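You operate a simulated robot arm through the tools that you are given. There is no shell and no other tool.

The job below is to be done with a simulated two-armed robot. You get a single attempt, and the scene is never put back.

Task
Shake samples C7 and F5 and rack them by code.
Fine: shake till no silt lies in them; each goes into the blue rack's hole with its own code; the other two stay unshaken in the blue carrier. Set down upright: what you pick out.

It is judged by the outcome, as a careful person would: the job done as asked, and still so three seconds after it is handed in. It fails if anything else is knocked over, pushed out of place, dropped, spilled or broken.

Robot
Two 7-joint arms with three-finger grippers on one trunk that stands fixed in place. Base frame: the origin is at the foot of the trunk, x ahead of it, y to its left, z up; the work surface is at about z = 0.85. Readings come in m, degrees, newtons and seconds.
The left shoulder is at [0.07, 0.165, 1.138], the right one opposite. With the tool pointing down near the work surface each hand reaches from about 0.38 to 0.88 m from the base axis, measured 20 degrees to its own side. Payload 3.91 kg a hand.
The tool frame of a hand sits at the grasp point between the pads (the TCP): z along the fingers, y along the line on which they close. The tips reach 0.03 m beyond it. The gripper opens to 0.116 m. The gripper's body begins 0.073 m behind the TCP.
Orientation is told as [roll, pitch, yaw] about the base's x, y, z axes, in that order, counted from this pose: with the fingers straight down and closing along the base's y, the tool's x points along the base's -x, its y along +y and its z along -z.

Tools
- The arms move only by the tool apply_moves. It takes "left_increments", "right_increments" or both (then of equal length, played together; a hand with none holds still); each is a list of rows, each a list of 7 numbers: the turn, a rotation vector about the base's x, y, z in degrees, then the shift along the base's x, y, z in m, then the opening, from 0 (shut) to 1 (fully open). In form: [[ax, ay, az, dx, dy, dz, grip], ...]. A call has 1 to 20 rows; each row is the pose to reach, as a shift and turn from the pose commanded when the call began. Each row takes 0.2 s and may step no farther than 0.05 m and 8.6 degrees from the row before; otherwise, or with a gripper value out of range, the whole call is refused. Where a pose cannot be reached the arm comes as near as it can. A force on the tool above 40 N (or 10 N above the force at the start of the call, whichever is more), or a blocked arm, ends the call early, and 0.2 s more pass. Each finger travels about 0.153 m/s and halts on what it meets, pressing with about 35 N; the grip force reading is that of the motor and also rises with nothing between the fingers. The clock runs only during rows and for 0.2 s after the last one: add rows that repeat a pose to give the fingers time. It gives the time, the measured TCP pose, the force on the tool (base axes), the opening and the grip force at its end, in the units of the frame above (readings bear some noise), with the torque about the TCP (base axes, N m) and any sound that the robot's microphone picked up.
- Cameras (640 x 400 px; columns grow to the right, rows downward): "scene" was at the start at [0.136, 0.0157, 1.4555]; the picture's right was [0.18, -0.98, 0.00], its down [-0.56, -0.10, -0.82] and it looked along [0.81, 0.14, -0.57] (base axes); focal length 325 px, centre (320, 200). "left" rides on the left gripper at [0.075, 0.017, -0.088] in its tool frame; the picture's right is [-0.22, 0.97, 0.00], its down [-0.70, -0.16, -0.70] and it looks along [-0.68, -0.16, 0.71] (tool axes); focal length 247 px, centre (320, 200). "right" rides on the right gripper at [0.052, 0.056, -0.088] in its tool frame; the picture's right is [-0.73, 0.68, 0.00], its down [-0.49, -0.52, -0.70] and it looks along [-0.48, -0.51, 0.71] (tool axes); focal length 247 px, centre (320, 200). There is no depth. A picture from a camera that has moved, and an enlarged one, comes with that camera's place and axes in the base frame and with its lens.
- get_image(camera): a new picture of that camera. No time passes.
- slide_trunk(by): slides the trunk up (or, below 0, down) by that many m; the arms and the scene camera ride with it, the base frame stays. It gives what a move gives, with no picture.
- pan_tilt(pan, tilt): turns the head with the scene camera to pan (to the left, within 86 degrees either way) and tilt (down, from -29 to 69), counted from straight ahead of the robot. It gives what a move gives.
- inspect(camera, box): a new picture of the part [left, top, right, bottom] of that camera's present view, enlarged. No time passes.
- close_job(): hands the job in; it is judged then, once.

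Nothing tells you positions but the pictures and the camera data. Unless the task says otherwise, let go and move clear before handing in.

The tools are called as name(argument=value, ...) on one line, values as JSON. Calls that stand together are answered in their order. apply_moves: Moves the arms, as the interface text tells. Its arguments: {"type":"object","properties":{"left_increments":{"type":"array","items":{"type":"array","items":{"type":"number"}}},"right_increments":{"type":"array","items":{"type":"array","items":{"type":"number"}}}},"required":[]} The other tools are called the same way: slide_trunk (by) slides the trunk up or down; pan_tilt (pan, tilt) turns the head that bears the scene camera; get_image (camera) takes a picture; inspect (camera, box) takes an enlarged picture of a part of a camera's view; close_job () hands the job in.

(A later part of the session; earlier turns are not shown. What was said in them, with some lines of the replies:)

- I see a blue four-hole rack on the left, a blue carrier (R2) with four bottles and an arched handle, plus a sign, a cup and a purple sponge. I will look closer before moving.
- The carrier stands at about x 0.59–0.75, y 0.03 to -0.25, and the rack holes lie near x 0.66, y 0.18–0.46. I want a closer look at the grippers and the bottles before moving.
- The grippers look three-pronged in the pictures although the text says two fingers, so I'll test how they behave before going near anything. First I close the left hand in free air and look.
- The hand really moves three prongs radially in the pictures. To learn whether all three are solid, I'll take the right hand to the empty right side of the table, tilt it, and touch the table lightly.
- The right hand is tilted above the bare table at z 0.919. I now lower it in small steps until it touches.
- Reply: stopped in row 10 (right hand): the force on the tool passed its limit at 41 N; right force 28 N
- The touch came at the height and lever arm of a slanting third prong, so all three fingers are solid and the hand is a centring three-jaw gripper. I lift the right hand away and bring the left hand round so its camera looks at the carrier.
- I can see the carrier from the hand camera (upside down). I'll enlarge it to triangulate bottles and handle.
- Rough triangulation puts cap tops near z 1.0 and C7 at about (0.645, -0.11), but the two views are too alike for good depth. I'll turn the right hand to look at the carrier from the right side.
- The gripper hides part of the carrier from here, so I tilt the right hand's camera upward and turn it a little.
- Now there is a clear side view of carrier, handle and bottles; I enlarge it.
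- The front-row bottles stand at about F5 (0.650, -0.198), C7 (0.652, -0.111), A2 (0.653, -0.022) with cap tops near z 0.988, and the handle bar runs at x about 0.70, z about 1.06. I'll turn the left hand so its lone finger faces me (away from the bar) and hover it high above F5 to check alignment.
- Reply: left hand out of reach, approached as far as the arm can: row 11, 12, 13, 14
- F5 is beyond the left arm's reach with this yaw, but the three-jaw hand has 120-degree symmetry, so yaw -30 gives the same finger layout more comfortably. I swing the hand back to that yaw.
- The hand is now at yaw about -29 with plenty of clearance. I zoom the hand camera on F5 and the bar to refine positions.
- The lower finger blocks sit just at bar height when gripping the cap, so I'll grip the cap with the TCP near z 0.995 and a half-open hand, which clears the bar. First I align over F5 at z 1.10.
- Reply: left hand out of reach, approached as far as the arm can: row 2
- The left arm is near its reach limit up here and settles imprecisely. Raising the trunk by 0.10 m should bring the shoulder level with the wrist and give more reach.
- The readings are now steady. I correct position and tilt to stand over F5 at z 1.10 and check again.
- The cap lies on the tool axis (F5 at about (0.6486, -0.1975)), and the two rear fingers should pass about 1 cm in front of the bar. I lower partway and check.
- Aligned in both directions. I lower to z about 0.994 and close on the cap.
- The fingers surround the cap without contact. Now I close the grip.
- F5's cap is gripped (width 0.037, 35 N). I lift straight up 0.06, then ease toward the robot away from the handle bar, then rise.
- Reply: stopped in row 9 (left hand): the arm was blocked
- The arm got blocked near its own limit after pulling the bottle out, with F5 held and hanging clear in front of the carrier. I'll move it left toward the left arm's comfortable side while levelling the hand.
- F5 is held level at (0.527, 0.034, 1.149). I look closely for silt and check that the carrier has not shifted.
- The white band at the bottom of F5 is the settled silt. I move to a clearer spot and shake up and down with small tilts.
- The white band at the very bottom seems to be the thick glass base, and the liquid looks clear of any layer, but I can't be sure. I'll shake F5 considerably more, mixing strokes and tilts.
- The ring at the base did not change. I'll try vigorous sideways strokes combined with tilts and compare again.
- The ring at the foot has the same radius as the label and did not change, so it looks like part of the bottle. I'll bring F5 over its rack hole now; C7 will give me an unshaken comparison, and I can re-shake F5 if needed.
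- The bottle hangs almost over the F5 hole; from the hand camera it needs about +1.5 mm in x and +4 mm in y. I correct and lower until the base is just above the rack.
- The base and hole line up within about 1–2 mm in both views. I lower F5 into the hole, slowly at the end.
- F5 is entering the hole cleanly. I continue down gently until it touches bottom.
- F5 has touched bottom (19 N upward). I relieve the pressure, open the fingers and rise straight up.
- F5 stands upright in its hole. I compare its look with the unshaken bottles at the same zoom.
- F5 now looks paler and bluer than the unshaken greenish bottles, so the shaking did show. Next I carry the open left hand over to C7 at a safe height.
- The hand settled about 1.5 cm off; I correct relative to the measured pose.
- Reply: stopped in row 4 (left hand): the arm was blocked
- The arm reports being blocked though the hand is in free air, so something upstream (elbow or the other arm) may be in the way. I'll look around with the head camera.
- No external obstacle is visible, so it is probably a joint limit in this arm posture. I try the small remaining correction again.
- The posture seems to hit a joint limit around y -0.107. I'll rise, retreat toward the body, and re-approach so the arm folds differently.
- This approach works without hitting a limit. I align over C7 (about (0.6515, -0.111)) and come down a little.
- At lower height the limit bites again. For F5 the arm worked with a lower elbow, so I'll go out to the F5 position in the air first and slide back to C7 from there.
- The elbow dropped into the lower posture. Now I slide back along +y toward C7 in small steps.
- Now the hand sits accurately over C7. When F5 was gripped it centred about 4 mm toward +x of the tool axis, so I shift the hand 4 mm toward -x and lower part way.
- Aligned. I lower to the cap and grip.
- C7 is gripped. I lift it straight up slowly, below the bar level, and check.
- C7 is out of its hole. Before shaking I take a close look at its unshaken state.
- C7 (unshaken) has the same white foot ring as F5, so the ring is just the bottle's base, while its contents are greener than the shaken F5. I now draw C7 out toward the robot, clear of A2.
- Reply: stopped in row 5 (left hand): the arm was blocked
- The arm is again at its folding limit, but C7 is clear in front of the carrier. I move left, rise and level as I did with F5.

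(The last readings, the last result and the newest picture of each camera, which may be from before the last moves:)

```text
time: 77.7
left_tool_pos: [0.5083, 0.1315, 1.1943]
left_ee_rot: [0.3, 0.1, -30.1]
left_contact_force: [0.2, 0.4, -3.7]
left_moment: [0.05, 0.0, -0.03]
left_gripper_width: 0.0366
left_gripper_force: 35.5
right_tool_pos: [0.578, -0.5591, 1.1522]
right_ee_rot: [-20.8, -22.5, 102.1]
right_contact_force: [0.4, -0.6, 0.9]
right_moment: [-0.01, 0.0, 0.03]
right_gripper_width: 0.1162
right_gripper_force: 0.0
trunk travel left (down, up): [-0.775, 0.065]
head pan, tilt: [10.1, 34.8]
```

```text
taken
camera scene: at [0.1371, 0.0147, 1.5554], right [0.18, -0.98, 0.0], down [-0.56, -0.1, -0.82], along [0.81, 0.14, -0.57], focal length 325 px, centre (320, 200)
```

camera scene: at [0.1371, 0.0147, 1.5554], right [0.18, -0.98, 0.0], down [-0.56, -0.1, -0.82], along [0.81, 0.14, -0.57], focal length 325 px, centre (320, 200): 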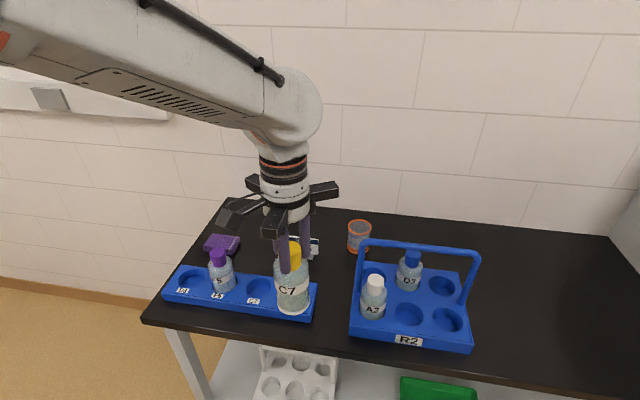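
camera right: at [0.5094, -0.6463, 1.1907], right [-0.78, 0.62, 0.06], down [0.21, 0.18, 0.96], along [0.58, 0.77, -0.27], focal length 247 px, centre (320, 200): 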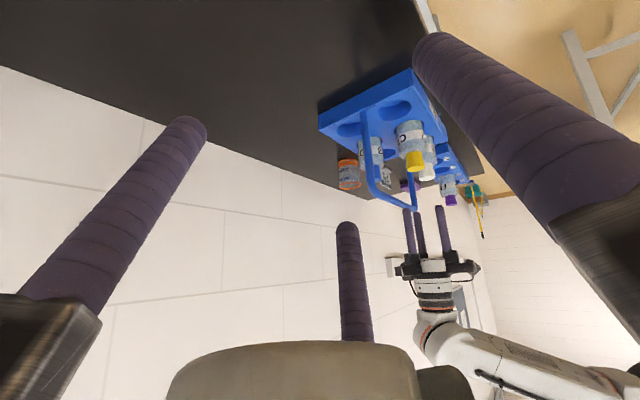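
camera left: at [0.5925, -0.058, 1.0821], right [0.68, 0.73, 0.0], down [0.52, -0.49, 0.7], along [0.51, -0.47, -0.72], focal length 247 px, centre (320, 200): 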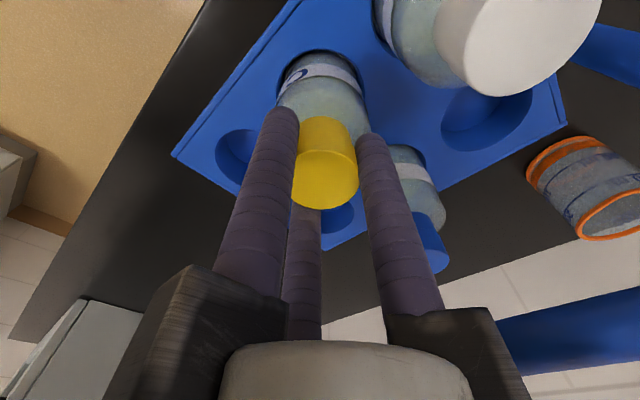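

C7 is now in the same place where F5 was shaken; I take the same zooms as a before-shake reference.

inspect(camera="scene", box=[245, 235, 345, 325])

inspect(camera="scene", box=[265, 280, 315, 320])

inspect(camera="right", box=[480, 185, 560, 265])

inspect(camera="scene", box=[185, 235, 265, 310])

inspect(camera="left", box=[280, 35, 370, 90])

```text
4.44 times, centred on (295, 280) of scene
camera zoom: at [0.1371, 0.0147, 1.5554], right [0.18, -0.98, 0.0], down [-0.56, -0.1, -0.82], along [0.81, 0.14, -0.57], focal length 1443 px, centre (431, -156)
```

zoom: 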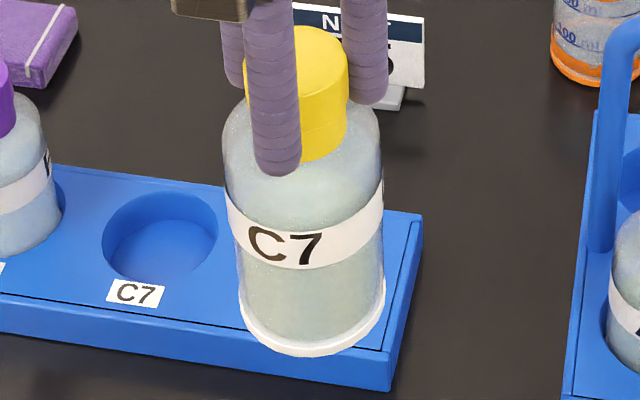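

```text
10.00 times, centred on (290, 300) of scene
camera zoom: at [0.1371, 0.0147, 1.5554], right [0.18, -0.98, 0.0], down [-0.56, -0.1, -0.82], along [0.81, 0.14, -0.57], focal length 3247 px, centre (620, -800)
```

zoom: 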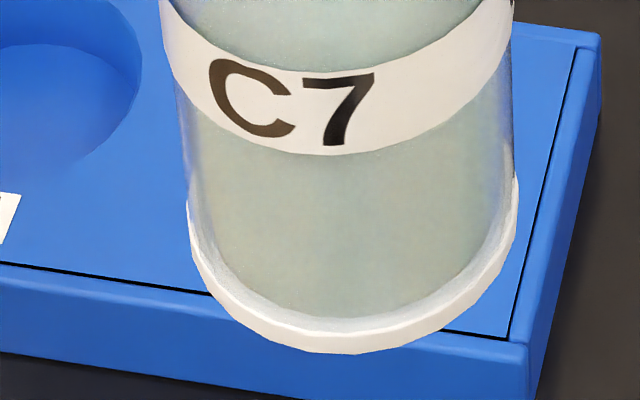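

```text
5.00 times, centred on (520, 225) of right
camera zoom: at [0.5102, -0.6468, 1.1899], right [-0.78, 0.62, 0.06], down [0.21, 0.18, 0.96], along [0.58, 0.77, -0.27], focal length 1235 px, centre (-680, 75)
```

zoom: 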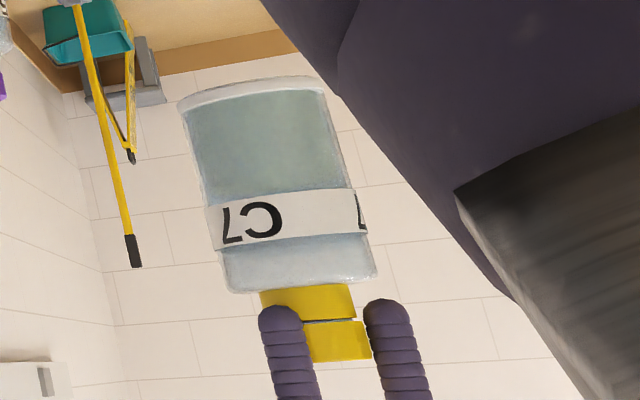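

```text
5.33 times, centred on (225, 272) of scene
camera zoom: at [0.1371, 0.0147, 1.5554], right [0.18, -0.98, 0.0], down [-0.56, -0.1, -0.82], along [0.81, 0.14, -0.57], focal length 1732 px, centre (827, -187)
```

zoom: 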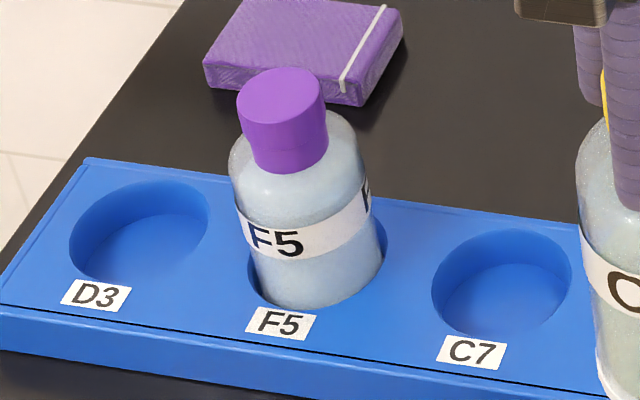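

```text
7.11 times, centred on (325, 62) of left
camera zoom: at [0.4524, 0.1827, 1.2834], right [0.68, 0.73, 0.0], down [0.52, -0.49, 0.7], along [0.51, -0.47, -0.72], focal length 1756 px, centre (284, 1178)
```

zoom: 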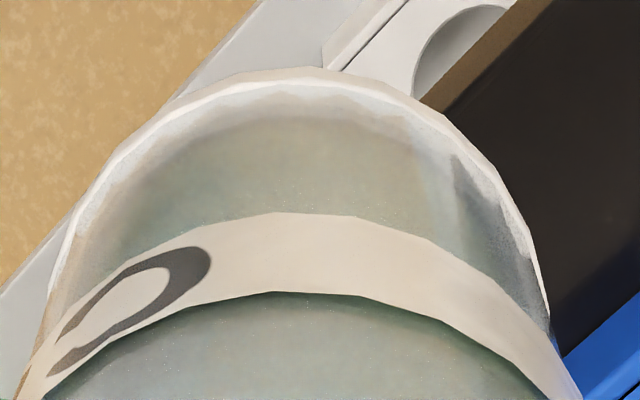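

Unshaken C7 is clearly green inside below the label, whereas F5 is uniformly pale blue: so the green cast is the silt. I shake C7 the same way.

apply_moves(left_increments=[[0, 0, 0, 0, 0, 0.05, 0], [0, 0, 0, 0, 0, 0, 0], [0, 0, 0, 0, 0, 0.05, 0], [0, 0, 0, 0, 0, 0, 0], [0, 0, 0, 0, 0, 0.05, 0], [0, 0, 0, 0, 0, 0, 0], [0, 0, 0, 0, 0, 0.05, 0], [0, 0, 0, 0, 0, 0, 0], [0, 0, 0, 0, 0, 0.05, 0], [0, 0, 0, 0, 0, 0, 0], [0, 0, 0, 0, 0, 0.05, 0], [0, 0, 0, 0, 0, 0, 0], [0, 0, 0, 0, 0, 0, 0]])

inspect(camera="scene", box=[245, 235, 345, 325])

inspect(camera="right", box=[480, 185, 560, 265])

inspect(camera="left", box=[280, 35, 370, 90])

```text
time: 80.5
left_tool_pos: [0.5094, 0.134, 1.1931]
left_ee_rot: [0.3, 0.1, -30.1]
left_contact_force: [0.4, -0.2, -2.3]
left_moment: [0.01, 0.01, 0.01]
left_gripper_width: 0.0363
left_gripper_force: 35.5
right_tool_pos: [0.5779, -0.5589, 1.1531]
right_ee_rot: [-20.8, -22.5, 102.1]
right_contact_force: [-0.3, 0.4, -0.7]
right_moment: [0.0, -0.01, 0.0]
right_gripper_width: 0.1159
right_gripper_force: 0.0
trunk travel left (down, up): [-0.775, 0.065]
head pan, tilt: [10.1, 34.8]
```

```text
4.44 times, centred on (295, 280) of scene
camera zoom: at [0.1371, 0.0155, 1.5554], right [0.18, -0.98, 0.0], down [-0.56, -0.1, -0.82], along [0.81, 0.14, -0.57], focal length 1443 px, centre (431, -156)
```

zoom: 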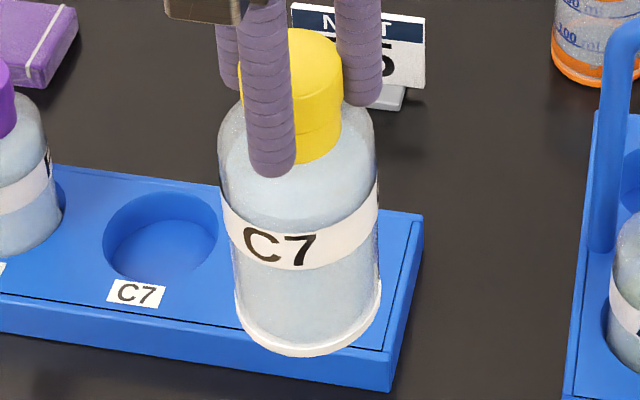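

```text
5.00 times, centred on (520, 225) of right
camera zoom: at [0.5103, -0.6462, 1.1903], right [-0.78, 0.62, 0.06], down [0.21, 0.18, 0.96], along [0.58, 0.77, -0.27], focal length 1235 px, centre (-680, 75)
```

zoom: 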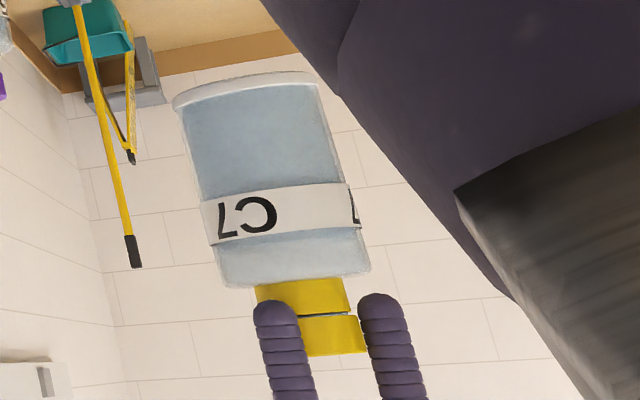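

```text
7.11 times, centred on (325, 62) of left
camera zoom: at [0.4539, 0.186, 1.2805], right [0.68, 0.73, 0.0], down [0.52, -0.49, 0.7], along [0.51, -0.47, -0.72], focal length 1756 px, centre (284, 1178)
```

zoom: 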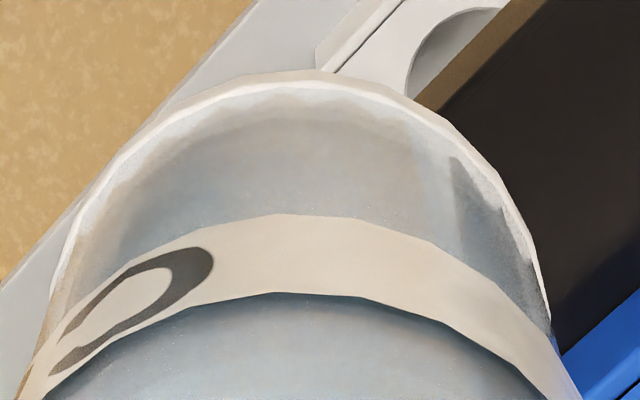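

The green has gone from C7; it now matches F5. I give it one more round for safety.

apply_moves(left_increments=[[0, 8, 0, 0, 0, 0.048, 0], [0, 0, 0, 0, 0, 0, 0], [0, -8, 0, 0, 0, 0.048, 0], [0, 0, 0, 0, 0, 0, 0], [8, 0, 0, 0, 0, 0.048, 0], [0, 0, 0, 0, 0, 0, 0], [-8, 0, 0, 0, 0, 0.048, 0], [0, 0, 0, 0, 0, 0, 0], [0, 0, 0, 0, 0, 0.05, 0], [0, 0, 0, 0, 0, 0, 0], [0, 0, 0, 0, 0, 0.05, 0], [0, 0, 0, 0, 0, 0, 0], [0, 0, 0, 0, 0, 0.05, 0], [0, 0, 0, 0, 0, 0, 0], [0, 0, 0, 0, 0, 0.05, 0], [0, 0, 0, 0, 0, 0, 0], [0, 0, 0, 0, 0, 0.05, 0], [0, 0, 0, 0, 0, 0, 0], [0, 0, 0, 0, 0, 0, 0]])

inspect(camera="right", box=[480, 185, 560, 265])

inspect(camera="scene", box=[175, 225, 335, 325])

```text
time: 84.5
left_tool_pos: [0.5103, 0.1322, 1.1913]
left_ee_rot: [0.4, 0.1, -30.2]
left_contact_force: [0.2, 0.1, -2.6]
left_moment: [-0.02, 0.04, 0.0]
left_gripper_width: 0.0362
left_gripper_force: 35.4
right_tool_pos: [0.5785, -0.5586, 1.1541]
right_ee_rot: [-20.8, -22.5, 102.1]
right_contact_force: [0.1, 0.0, 0.1]
right_moment: [0.01, 0.03, 0.01]
right_gripper_width: 0.116
right_gripper_force: 0.1
trunk travel left (down, up): [-0.775, 0.065]
head pan, tilt: [10.1, 34.8]
```

```text
5.00 times, centred on (520, 225) of right
camera zoom: at [0.5103, -0.6462, 1.1903], right [-0.78, 0.62, 0.06], down [0.21, 0.18, 0.96], along [0.58, 0.77, -0.27], focal length 1235 px, centre (-680, 75)
```

zoom: 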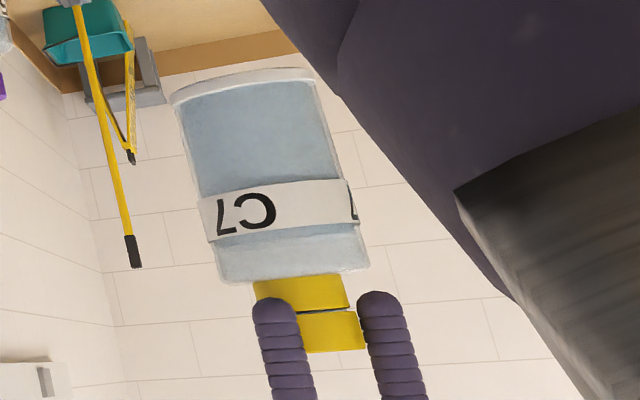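

```text
4.00 times, centred on (255, 275) of scene
camera zoom: at [0.137, 0.0155, 1.5554], right [0.18, -0.98, 0.0], down [-0.56, -0.1, -0.82], along [0.81, 0.14, -0.57], focal length 1299 px, centre (580, -100)
```

zoom: 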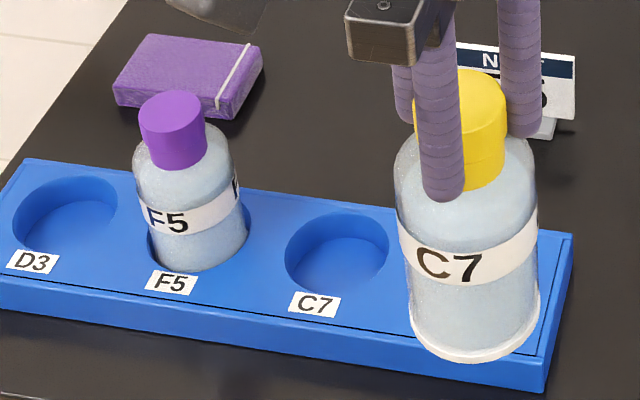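

Both samples now look alike with no green left. I carry C7 over the C7 hole, using the same offsets that worked for F5.

apply_moves(left_increments=[[-0.2, 0.1, 0.1, 0.025, 0.02, 0, 0], [-0.2, 0.1, 0.1, 0.055, 0.045, 0, 0], [-0.2, 0.1, 0.1, 0.085, 0.07, 0, 0], [-0.2, 0.1, 0.1, 0.115, 0.1, -0.015, 0], [-0.2, 0.1, 0.1, 0.14, 0.125, -0.04, 0], [-0.2, 0.1, 0.1, 0.1558, 0.1412, -0.07, 0], [-0.2, 0.1, 0.1, 0.1558, 0.1412, -0.101, 0], [-0.2, 0.1, 0.1, 0.1558, 0.1412, -0.101, 0], [-0.2, 0.1, 0.1, 0.1558, 0.1412, -0.101, 0]])

inspect(camera="left", box=[240, 0, 420, 120])

inspect(camera="scene", box=[155, 215, 325, 325])

```text
time: 86.5
left_tool_pos: [0.6637, 0.2745, 1.0897]
left_ee_rot: [0.1, 0.1, -30.0]
left_contact_force: [-0.1, 0.6, -2.4]
left_moment: [0.01, 0.03, 0.03]
left_gripper_width: 0.0365
left_gripper_force: 35.2
right_tool_pos: [0.5774, -0.5587, 1.1541]
right_ee_rot: [-20.9, -22.5, 102.0]
right_contact_force: [0.1, -0.8, 0.3]
right_moment: [-0.01, -0.01, -0.02]
right_gripper_width: 0.1161
right_gripper_force: 0.0
trunk travel left (down, up): [-0.775, 0.065]
head pan, tilt: [10.1, 34.8]
```

```text
3.33 times, centred on (330, 60) of left
camera zoom: at [0.6085, 0.3254, 1.1783], right [0.68, 0.73, 0.0], down [0.52, -0.49, 0.7], along [0.51, -0.48, -0.71], focal length 823 px, centre (287, 667)
```

zoom: 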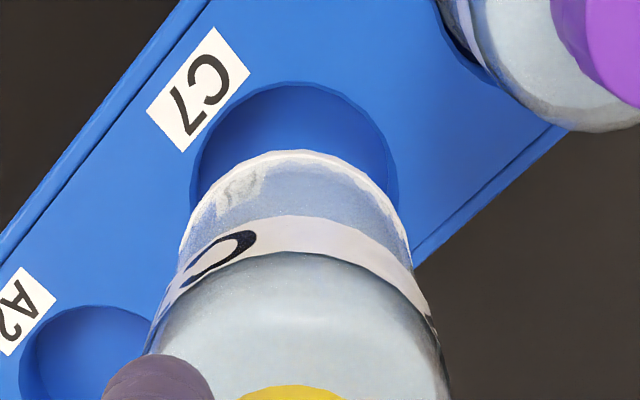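

```text
3.64 times, centred on (240, 270) of scene
camera zoom: at [0.1363, 0.0158, 1.5555], right [0.18, -0.98, 0.0], down [-0.56, -0.1, -0.82], along [0.81, 0.14, -0.57], focal length 1181 px, centre (611, -54)
```

zoom: 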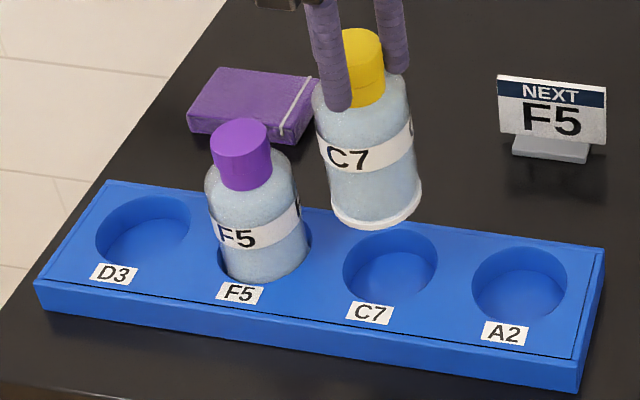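

C7 needs only about -2 mm in y. I correct and lower to just above the rack.

apply_moves(left_increments=[[0, 0, 0, 0, -0.002, -0.015, 0], [0, 0, 0, 0, -0.002, -0.03, 0], [0, 0, 0, 0, -0.002, -0.045, 0], [0, 0, 0, 0, -0.002, -0.045, 0]])

inspect(camera="left", box=[240, 0, 420, 120])

inspect(camera="scene", box=[205, 230, 305, 320])

```text
time: 87.5
left_tool_pos: [0.6638, 0.2712, 1.045]
left_ee_rot: [0.1, 0.0, -30.0]
left_contact_force: [0.0, 0.3, -2.5]
left_moment: [-0.01, 0.0, 0.0]
left_gripper_width: 0.0363
left_gripper_force: 34.9
right_tool_pos: [0.5765, -0.5599, 1.1522]
right_ee_rot: [-20.8, -22.6, 102.1]
right_contact_force: [0.3, 0.3, 0.3]
right_moment: [0.0, -0.01, 0.03]
right_gripper_width: 0.1159
right_gripper_force: 0.1
trunk travel left (down, up): [-0.775, 0.065]
head pan, tilt: [10.1, 34.8]
```

```text
3.33 times, centred on (330, 60) of left
camera zoom: at [0.6083, 0.323, 1.1337], right [0.68, 0.73, 0.0], down [0.52, -0.49, 0.7], along [0.51, -0.48, -0.71], focal length 823 px, centre (287, 667)
```

zoom: 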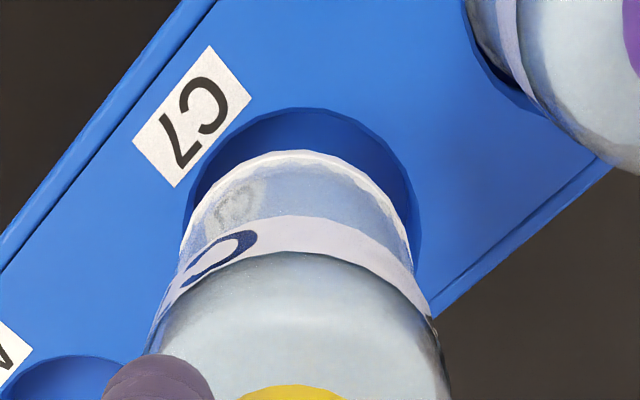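

```text
4.44 times, centred on (255, 275) of scene
camera zoom: at [0.1361, 0.0156, 1.5555], right [0.18, -0.98, 0.0], down [-0.56, -0.1, -0.82], along [0.81, 0.14, -0.57], focal length 1443 px, centre (609, -133)
```

zoom: 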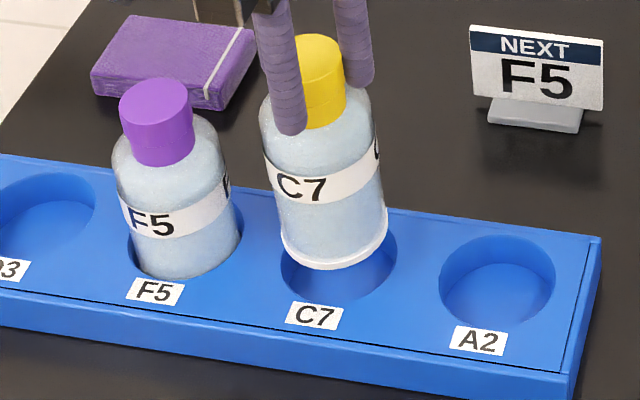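

Aligned in both views. I lower C7 into the hole.

apply_moves(left_increments=[[0, 0, 0, 0.0005, 0.0005, -0.008, 0], [0, 0, 0, 0.0005, 0.0005, -0.016, 0], [0, 0, 0, 0.0005, 0.0005, -0.024, 0], [0, 0, 0, 0.0005, 0.0005, -0.032, 0], [0, 0, 0, 0.0005, 0.0005, -0.038, 0], [0, 0, 0, 0.0005, 0.0005, -0.043, 0], [0, 0, 0, 0.0005, 0.0005, -0.046, 0], [0, 0, 0, 0.0005, 0.0005, -0.046, 0]])

inspect(camera="scene", box=[205, 230, 305, 320])

```text
time: 89.2
left_tool_pos: [0.6638, 0.2706, 0.9997]
left_ee_rot: [0.1, 0.0, -30.0]
left_contact_force: [0.4, -1.0, -0.9]
left_moment: [0.0, 0.01, 0.02]
left_gripper_width: 0.0362
left_gripper_force: 35.2
right_tool_pos: [0.5774, -0.559, 1.1534]
right_ee_rot: [-20.8, -22.4, 102.2]
right_contact_force: [0.7, -0.3, 0.4]
right_moment: [0.02, -0.03, 0.0]
right_gripper_width: 0.116
right_gripper_force: 0.0
trunk travel left (down, up): [-0.775, 0.065]
head pan, tilt: [10.1, 34.8]
```

```text
4.44 times, centred on (255, 275) of scene
camera zoom: at [0.1362, 0.0157, 1.5555], right [0.18, -0.98, 0.0], down [-0.56, -0.1, -0.82], along [0.81, 0.14, -0.57], focal length 1443 px, centre (609, -133)
```

zoom: 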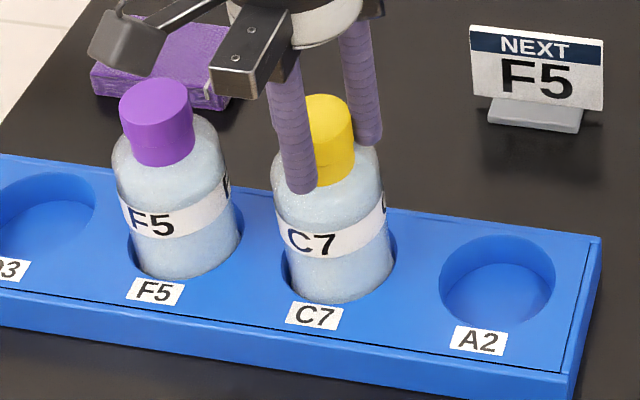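

C7 is in its hole, a few millimetres from the bottom. I go down gently to contact.

apply_moves(left_increments=[[0, 0, 0, 0, 0, -0.002, 0], [0, 0, 0, 0, 0, -0.004, 0], [0, 0, 0, 0, 0, -0.0055, 0], [0, 0, 0, 0, 0, -0.0065, 0], [0, 0, 0, 0, 0, -0.0065, 0]])

```text
time: 90.5
left_tool_pos: [0.6644, 0.2725, 0.9944]
left_ee_rot: [0.1, 0.1, -30.1]
left_contact_force: [0.2, -0.4, 3.1]
left_moment: [-0.03, 0.17, 0.02]
left_gripper_width: 0.0362
left_gripper_force: 34.8
right_tool_pos: [0.5754, -0.558, 1.1544]
right_ee_rot: [-20.7, -22.5, 102.1]
right_contact_force: [-0.7, -0.5, 0.6]
right_moment: [-0.01, -0.01, 0.01]
right_gripper_width: 0.1159
right_gripper_force: 0.0
trunk travel left (down, up): [-0.775, 0.065]
head pan, tilt: [10.1, 34.8]
```

C7 rests on the bottom (weight off the hand). I open the fingers and rise straight up.

apply_moves(left_increments=[[0, 0, 0, 0, 0, 0, 0.15], [0, 0, 0, 0, 0, 0, 0.35], [0, 0, 0, 0, 0, 0, 0.5], [0, 0, 0, 0, 0, 0, 0.5], [0, 0, 0, 0, 0, 0.01, 0.5], [0, 0, 0, 0, 0, 0.03, 0.5], [0, 0, 0, 0, 0, 0.06, 0.5], [0, 0, 0, 0, 0, 0.1, 0.5], [0, 0, 0, 0, 0, 0.14, 0.5], [0, 0, 0, 0, 0, 0.18, 0.5], [0, 0, 0, -0.02, 0.02, 0.2, 0.5], [0, 0, 0, -0.02, 0.02, 0.2, 0.5]])

get_image(camera="scene")

get_image(camera="left")

inspect(camera="scene", box=[155, 215, 325, 325])

inspect(camera="scene", box=[335, 215, 495, 360])

```text
time: 93.0
left_tool_pos: [0.6441, 0.2898, 1.1949]
left_ee_rot: [0.0, 0.1, -29.9]
left_contact_force: [-0.7, 0.9, -0.2]
left_moment: [0.01, -0.03, 0.02]
left_gripper_width: 0.0581
left_gripper_force: 0.0
right_tool_pos: [0.5782, -0.5581, 1.1522]
right_ee_rot: [-20.7, -22.5, 102.1]
right_contact_force: [0.4, 0.3, -0.2]
right_moment: [0.03, 0.02, 0.02]
right_gripper_width: 0.1164
right_gripper_force: 0.1
trunk travel left (down, up): [-0.775, 0.065]
head pan, tilt: [10.1, 34.8]
```

```text
taken
camera scene: at [0.1368, 0.0154, 1.5554], right [0.18, -0.98, 0.0], down [-0.56, -0.1, -0.82], along [0.81, 0.14, -0.57], focal length 325 px, centre (320, 200)
```

scene: 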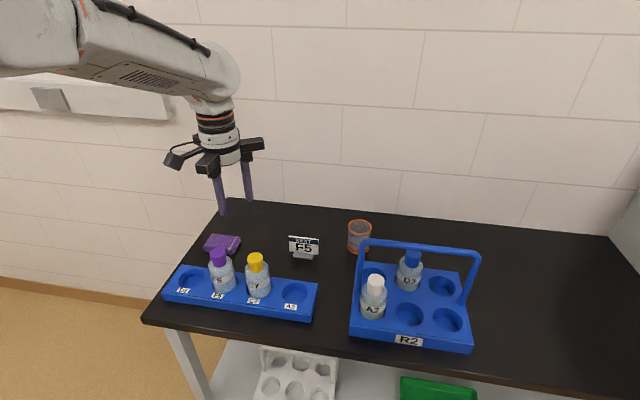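

```text
taken
camera left: at [0.5892, 0.343, 1.2825], right [0.68, 0.73, 0.0], down [0.52, -0.49, 0.7], along [0.51, -0.48, -0.72], focal length 247 px, centre (320, 200)
```

left: 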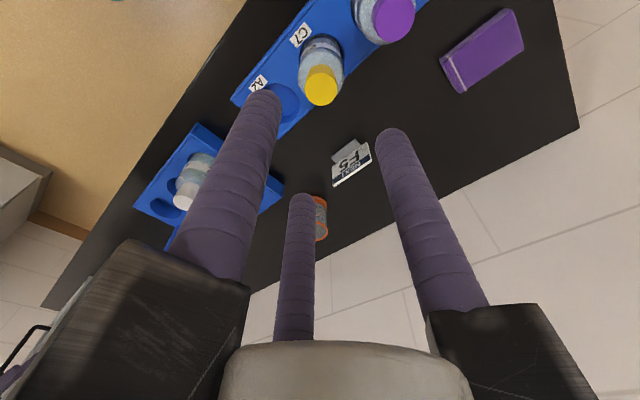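

```text
3.64 times, centred on (240, 270) of scene
camera zoom: at [0.1368, 0.0154, 1.5554], right [0.18, -0.98, 0.0], down [-0.56, -0.1, -0.82], along [0.81, 0.14, -0.57], focal length 1181 px, centre (611, -54)
```

zoom: 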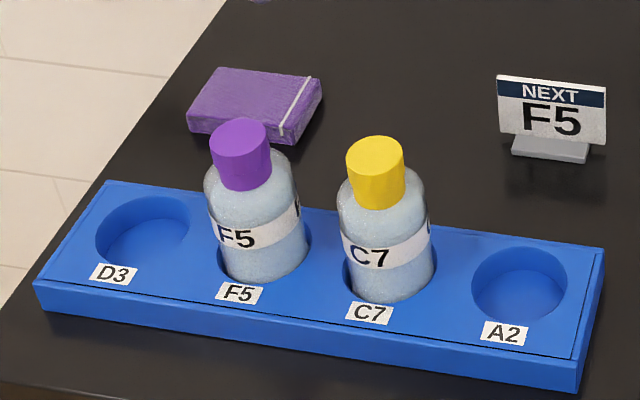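

```text
2.76 times, centred on (415, 288) of scene
camera zoom: at [0.1368, 0.0154, 1.5554], right [0.18, -0.98, 0.0], down [-0.56, -0.1, -0.82], along [0.81, 0.14, -0.57], focal length 896 px, centre (58, -41)
```

zoom: 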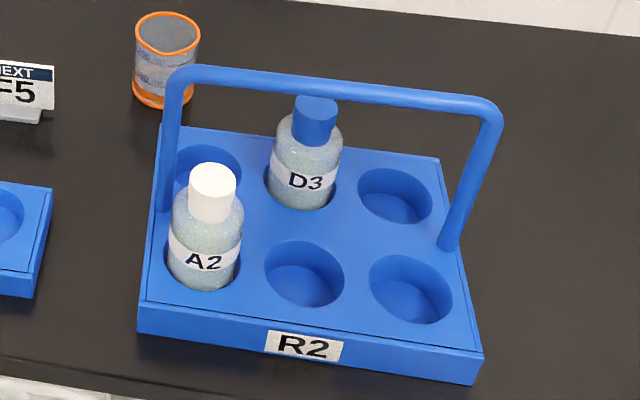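

F5 and C7 stand upright in the rack holes marked with their own codes, free of silt. A2 and D3 are still in the carrier, unshaken, the sign, cup, sponge and carrier are in place, and both hands are clear, so I hand the job in.

close_job()

```text
The job is handed in.
```

Samples C7 and F5 are shaken and racked, and the job is handed in. I don't have the verdict on it yet.

- **F5 and C7:** both stand upright in the blue rack's holes marked with their own codes. The green cast I took for silt was clearly there in C7 before shaking. It was gone after the first round of strokes, and I gave C7 one more round to be safe. F5 ended up the same pale, even colour.
- **A2 and D3:** both are still in the blue carrier, unshaken and still greenish.
- **Rest of the bench:** in the last pictures the carrier, sign, cup and sponge looked undisturbed and nothing was spilled. Both hands were open and clear before I handed in.

I gripped each bottle by the cap, because the carrier's handle left no room to reach the body. The grip held through the shaking without slipping.

The left arm stopped at its own reach limit several times. One of those stops came while carrying F5 and one while carrying C7. Each time the bottle stayed in the grip, and I worked back out without touching anything.
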